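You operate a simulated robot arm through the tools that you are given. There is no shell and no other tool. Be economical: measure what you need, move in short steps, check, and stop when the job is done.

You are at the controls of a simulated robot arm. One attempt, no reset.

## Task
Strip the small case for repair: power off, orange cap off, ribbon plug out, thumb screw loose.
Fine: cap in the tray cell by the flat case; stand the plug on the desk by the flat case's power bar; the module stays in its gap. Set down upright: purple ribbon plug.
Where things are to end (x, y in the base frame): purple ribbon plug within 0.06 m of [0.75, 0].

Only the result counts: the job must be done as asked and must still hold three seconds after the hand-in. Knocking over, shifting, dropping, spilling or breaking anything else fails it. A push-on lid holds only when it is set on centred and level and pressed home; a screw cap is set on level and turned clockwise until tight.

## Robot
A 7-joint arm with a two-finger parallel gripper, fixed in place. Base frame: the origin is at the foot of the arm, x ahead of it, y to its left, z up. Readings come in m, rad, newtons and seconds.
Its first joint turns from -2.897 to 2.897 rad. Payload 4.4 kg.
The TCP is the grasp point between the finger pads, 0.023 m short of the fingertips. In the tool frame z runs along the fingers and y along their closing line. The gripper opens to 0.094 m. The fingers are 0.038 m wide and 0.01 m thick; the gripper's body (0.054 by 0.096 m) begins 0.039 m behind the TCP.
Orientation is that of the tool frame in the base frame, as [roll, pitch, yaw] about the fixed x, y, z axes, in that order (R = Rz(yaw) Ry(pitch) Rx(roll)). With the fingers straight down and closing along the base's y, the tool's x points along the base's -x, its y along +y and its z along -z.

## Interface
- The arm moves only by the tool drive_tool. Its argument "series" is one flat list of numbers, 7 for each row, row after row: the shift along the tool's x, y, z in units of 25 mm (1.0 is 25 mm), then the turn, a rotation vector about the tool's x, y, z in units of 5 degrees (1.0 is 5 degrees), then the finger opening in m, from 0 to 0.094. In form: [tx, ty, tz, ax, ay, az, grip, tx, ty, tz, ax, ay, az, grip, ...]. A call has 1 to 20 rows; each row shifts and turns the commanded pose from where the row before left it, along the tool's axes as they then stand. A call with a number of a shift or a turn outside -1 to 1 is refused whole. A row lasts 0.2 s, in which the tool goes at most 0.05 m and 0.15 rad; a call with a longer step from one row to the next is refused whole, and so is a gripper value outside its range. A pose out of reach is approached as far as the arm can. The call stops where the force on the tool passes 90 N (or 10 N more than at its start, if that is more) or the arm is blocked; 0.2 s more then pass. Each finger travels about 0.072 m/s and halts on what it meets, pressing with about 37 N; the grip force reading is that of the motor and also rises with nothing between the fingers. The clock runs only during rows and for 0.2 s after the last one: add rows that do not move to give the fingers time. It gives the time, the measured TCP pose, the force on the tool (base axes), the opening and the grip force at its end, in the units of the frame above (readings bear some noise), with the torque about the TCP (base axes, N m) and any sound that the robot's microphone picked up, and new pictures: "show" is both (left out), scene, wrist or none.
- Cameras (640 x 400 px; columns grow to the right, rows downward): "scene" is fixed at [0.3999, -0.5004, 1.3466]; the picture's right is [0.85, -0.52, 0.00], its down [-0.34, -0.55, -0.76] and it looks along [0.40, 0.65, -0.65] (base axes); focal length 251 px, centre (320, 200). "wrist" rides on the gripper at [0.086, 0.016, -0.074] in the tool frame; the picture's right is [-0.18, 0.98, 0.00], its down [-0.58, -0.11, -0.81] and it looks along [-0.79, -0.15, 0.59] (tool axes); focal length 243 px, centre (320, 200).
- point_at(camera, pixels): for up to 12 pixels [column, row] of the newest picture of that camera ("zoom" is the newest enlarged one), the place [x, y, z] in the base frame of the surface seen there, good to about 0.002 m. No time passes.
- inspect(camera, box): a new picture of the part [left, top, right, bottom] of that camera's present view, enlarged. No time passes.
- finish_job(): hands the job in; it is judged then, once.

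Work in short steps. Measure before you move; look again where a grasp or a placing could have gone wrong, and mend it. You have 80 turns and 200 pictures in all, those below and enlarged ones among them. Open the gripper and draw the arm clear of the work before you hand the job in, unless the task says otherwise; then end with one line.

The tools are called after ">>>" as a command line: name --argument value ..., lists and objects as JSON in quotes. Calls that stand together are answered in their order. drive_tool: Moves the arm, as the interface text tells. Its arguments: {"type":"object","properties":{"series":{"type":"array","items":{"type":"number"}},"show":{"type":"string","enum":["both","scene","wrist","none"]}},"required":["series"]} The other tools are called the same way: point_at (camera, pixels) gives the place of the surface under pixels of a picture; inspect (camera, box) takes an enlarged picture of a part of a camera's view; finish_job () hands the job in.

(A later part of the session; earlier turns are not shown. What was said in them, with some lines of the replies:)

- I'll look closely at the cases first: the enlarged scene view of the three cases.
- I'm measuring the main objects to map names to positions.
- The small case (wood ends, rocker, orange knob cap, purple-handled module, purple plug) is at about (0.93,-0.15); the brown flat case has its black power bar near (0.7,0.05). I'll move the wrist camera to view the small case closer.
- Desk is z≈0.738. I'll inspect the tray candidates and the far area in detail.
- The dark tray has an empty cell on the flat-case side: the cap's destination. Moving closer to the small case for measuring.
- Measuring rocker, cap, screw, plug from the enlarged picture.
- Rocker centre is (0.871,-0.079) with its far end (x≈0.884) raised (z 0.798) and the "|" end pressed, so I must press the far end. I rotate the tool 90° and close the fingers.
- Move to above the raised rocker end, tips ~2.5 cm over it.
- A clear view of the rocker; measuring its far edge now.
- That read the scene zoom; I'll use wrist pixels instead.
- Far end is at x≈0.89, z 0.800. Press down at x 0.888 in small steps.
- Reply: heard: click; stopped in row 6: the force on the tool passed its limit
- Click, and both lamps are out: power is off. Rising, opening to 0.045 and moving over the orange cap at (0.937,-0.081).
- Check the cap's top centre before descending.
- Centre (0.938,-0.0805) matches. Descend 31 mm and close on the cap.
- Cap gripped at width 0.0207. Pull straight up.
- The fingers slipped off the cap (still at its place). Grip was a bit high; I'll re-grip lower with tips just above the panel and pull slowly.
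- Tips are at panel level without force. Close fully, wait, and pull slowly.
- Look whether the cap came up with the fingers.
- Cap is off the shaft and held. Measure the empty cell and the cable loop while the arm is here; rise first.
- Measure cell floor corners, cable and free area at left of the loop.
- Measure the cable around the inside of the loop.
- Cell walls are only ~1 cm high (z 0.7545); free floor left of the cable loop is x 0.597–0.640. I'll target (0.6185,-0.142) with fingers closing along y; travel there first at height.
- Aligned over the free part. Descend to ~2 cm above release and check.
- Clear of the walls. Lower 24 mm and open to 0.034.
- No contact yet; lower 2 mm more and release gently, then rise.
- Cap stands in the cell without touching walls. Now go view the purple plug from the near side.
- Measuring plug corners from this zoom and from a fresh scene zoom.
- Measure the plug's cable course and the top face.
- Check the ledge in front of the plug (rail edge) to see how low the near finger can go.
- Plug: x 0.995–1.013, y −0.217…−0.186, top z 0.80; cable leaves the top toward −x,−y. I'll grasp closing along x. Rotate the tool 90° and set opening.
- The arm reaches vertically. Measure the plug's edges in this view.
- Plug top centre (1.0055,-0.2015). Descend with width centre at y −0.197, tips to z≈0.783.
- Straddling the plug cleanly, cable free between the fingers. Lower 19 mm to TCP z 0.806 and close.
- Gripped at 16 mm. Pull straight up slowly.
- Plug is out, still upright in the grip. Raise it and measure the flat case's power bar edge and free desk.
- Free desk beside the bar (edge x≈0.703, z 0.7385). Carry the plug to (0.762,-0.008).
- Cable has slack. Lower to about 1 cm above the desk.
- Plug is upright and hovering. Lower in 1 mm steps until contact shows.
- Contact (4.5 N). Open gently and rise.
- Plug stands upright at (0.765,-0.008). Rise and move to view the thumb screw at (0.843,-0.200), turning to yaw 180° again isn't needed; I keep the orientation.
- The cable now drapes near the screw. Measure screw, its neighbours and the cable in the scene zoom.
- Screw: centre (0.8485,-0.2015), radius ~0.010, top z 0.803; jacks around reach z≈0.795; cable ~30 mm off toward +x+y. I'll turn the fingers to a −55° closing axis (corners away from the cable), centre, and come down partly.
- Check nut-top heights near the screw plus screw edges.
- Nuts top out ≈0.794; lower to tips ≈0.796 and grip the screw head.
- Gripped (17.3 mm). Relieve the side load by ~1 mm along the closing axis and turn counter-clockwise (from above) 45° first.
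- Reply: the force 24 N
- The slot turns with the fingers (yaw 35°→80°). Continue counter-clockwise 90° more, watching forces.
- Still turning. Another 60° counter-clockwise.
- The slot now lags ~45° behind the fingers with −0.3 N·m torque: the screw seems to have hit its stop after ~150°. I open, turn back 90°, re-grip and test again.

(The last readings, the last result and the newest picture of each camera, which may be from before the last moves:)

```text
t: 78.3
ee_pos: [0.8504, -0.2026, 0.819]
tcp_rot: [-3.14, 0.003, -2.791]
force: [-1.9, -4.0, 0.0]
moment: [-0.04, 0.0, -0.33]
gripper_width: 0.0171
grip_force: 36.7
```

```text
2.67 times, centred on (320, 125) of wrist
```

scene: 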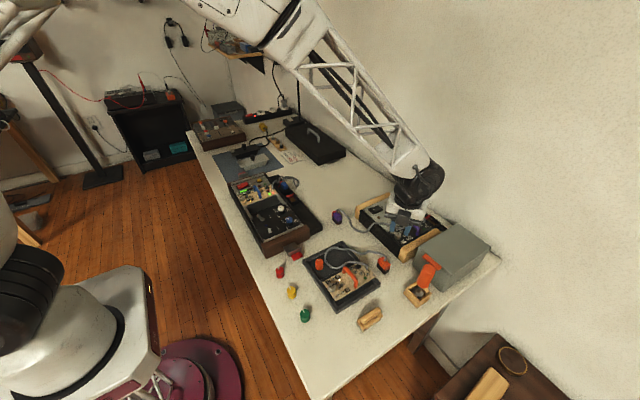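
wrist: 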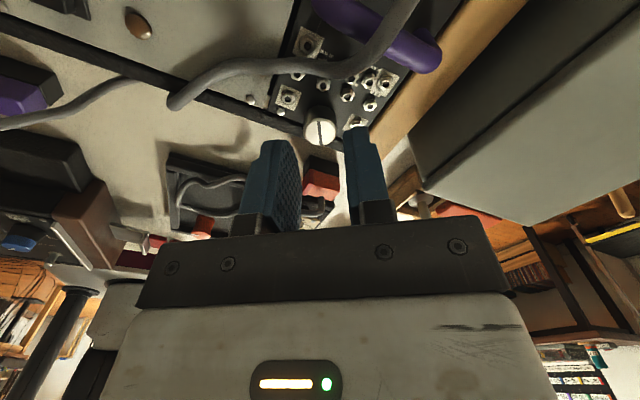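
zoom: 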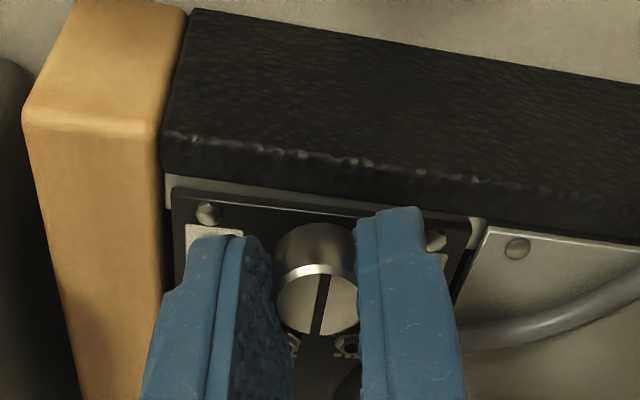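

The fingers turned 40° while the slot stayed fixed in the world with 0.33 N·m: screw is at its loose stop. Release and rise clear.

>>> drive_tool --series '[0, 0, 0, 0, 0, 0, 0.026, 0, 0, 0, 0, 0, 0, 0.026, 0, 0, -0.3, 0, 0, 0, 0.026, 0, 0, -0.6, 0, 0, 0, 0.026, 0, 0, -0.9, 0, 0, 0, 0.03, 0, 0, -0.9, 0, 0, 0, 0.03, 0, 0, -0.9, 0, 0, 0, 0.05, 0, 0, -0.9, 0, 0, 0, 0.05, 0, 0, -0.9, 0, 0, 0, 0.05, 0.9, 0, -0.9, 0, 0, 0, 0.05, 0.9, 0, -0.9, 0, 0, 0, 0.05, 0.9, 0, -0.9, 0, 0, 0, 0.05, 0.9, 0, -0.5, 0, 0, 0, 0.05, 0.9, 0, 0, 0, 0, 0, 0.05, 0.9, 0, 0, 0, 0, 0, 0.05]'

>>> inspect --camera "scene" --box '[350, 180, 470, 270]'

>>> inspect --camera "scene" --box '[290, 190, 400, 300]'

>>> point_at --camera "scene" --pixels '[[337, 214], [320, 263]]'

```text
t: 81.5
ee_pos: [0.7214, -0.2492, 1.033]
tcp_rot: [-3.141, 0.003, -2.793]
force: [-0.1, 0.2, -0.9]
moment: [0.0, 0.01, 0.02]
gripper_width: 0.0501
grip_force: 0.1
```

scene: 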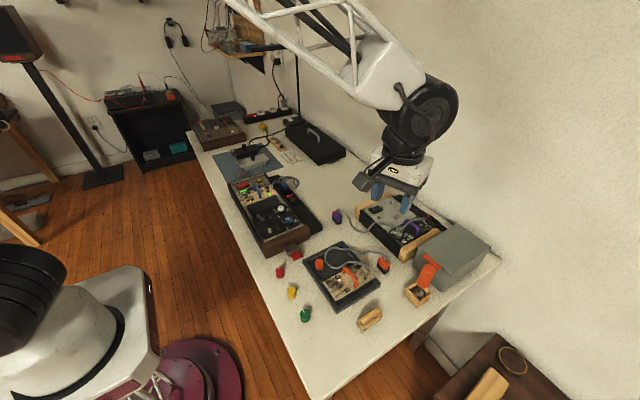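
wrist: 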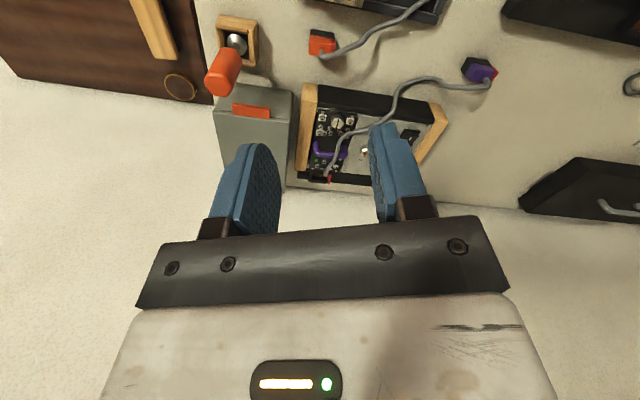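

```text
4.44 times, centred on (410, 225) of scene
```

zoom: 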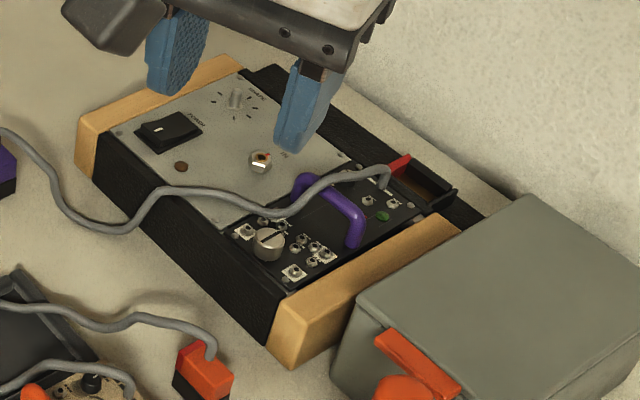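

```text
3.64 times, centred on (345, 245) of scene
```

zoom: 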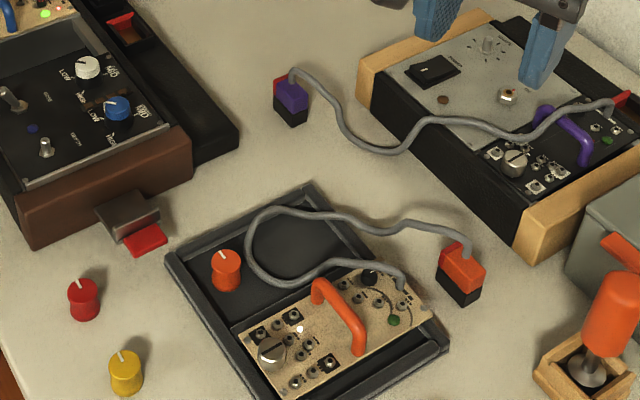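

```text
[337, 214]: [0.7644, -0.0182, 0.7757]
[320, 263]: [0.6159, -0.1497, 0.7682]
```

Everything checks out: lamps are dark, the cap is in the empty cell, and the plug stands upright at about (0.764,-0.018). The screw is at its loose stop, the module is in its gap, and the gripper is open and clear. Handing in.

>>> finish_job

```text
The job is handed in.
```

I stripped the small case and handed the job in: power off, orange cap in the empty tray cell by the flat case, purple plug upright on the desk by the power bar at about (0.764, -0.018), thumb screw turned about 150° to its loose stop, and module left in its gap.
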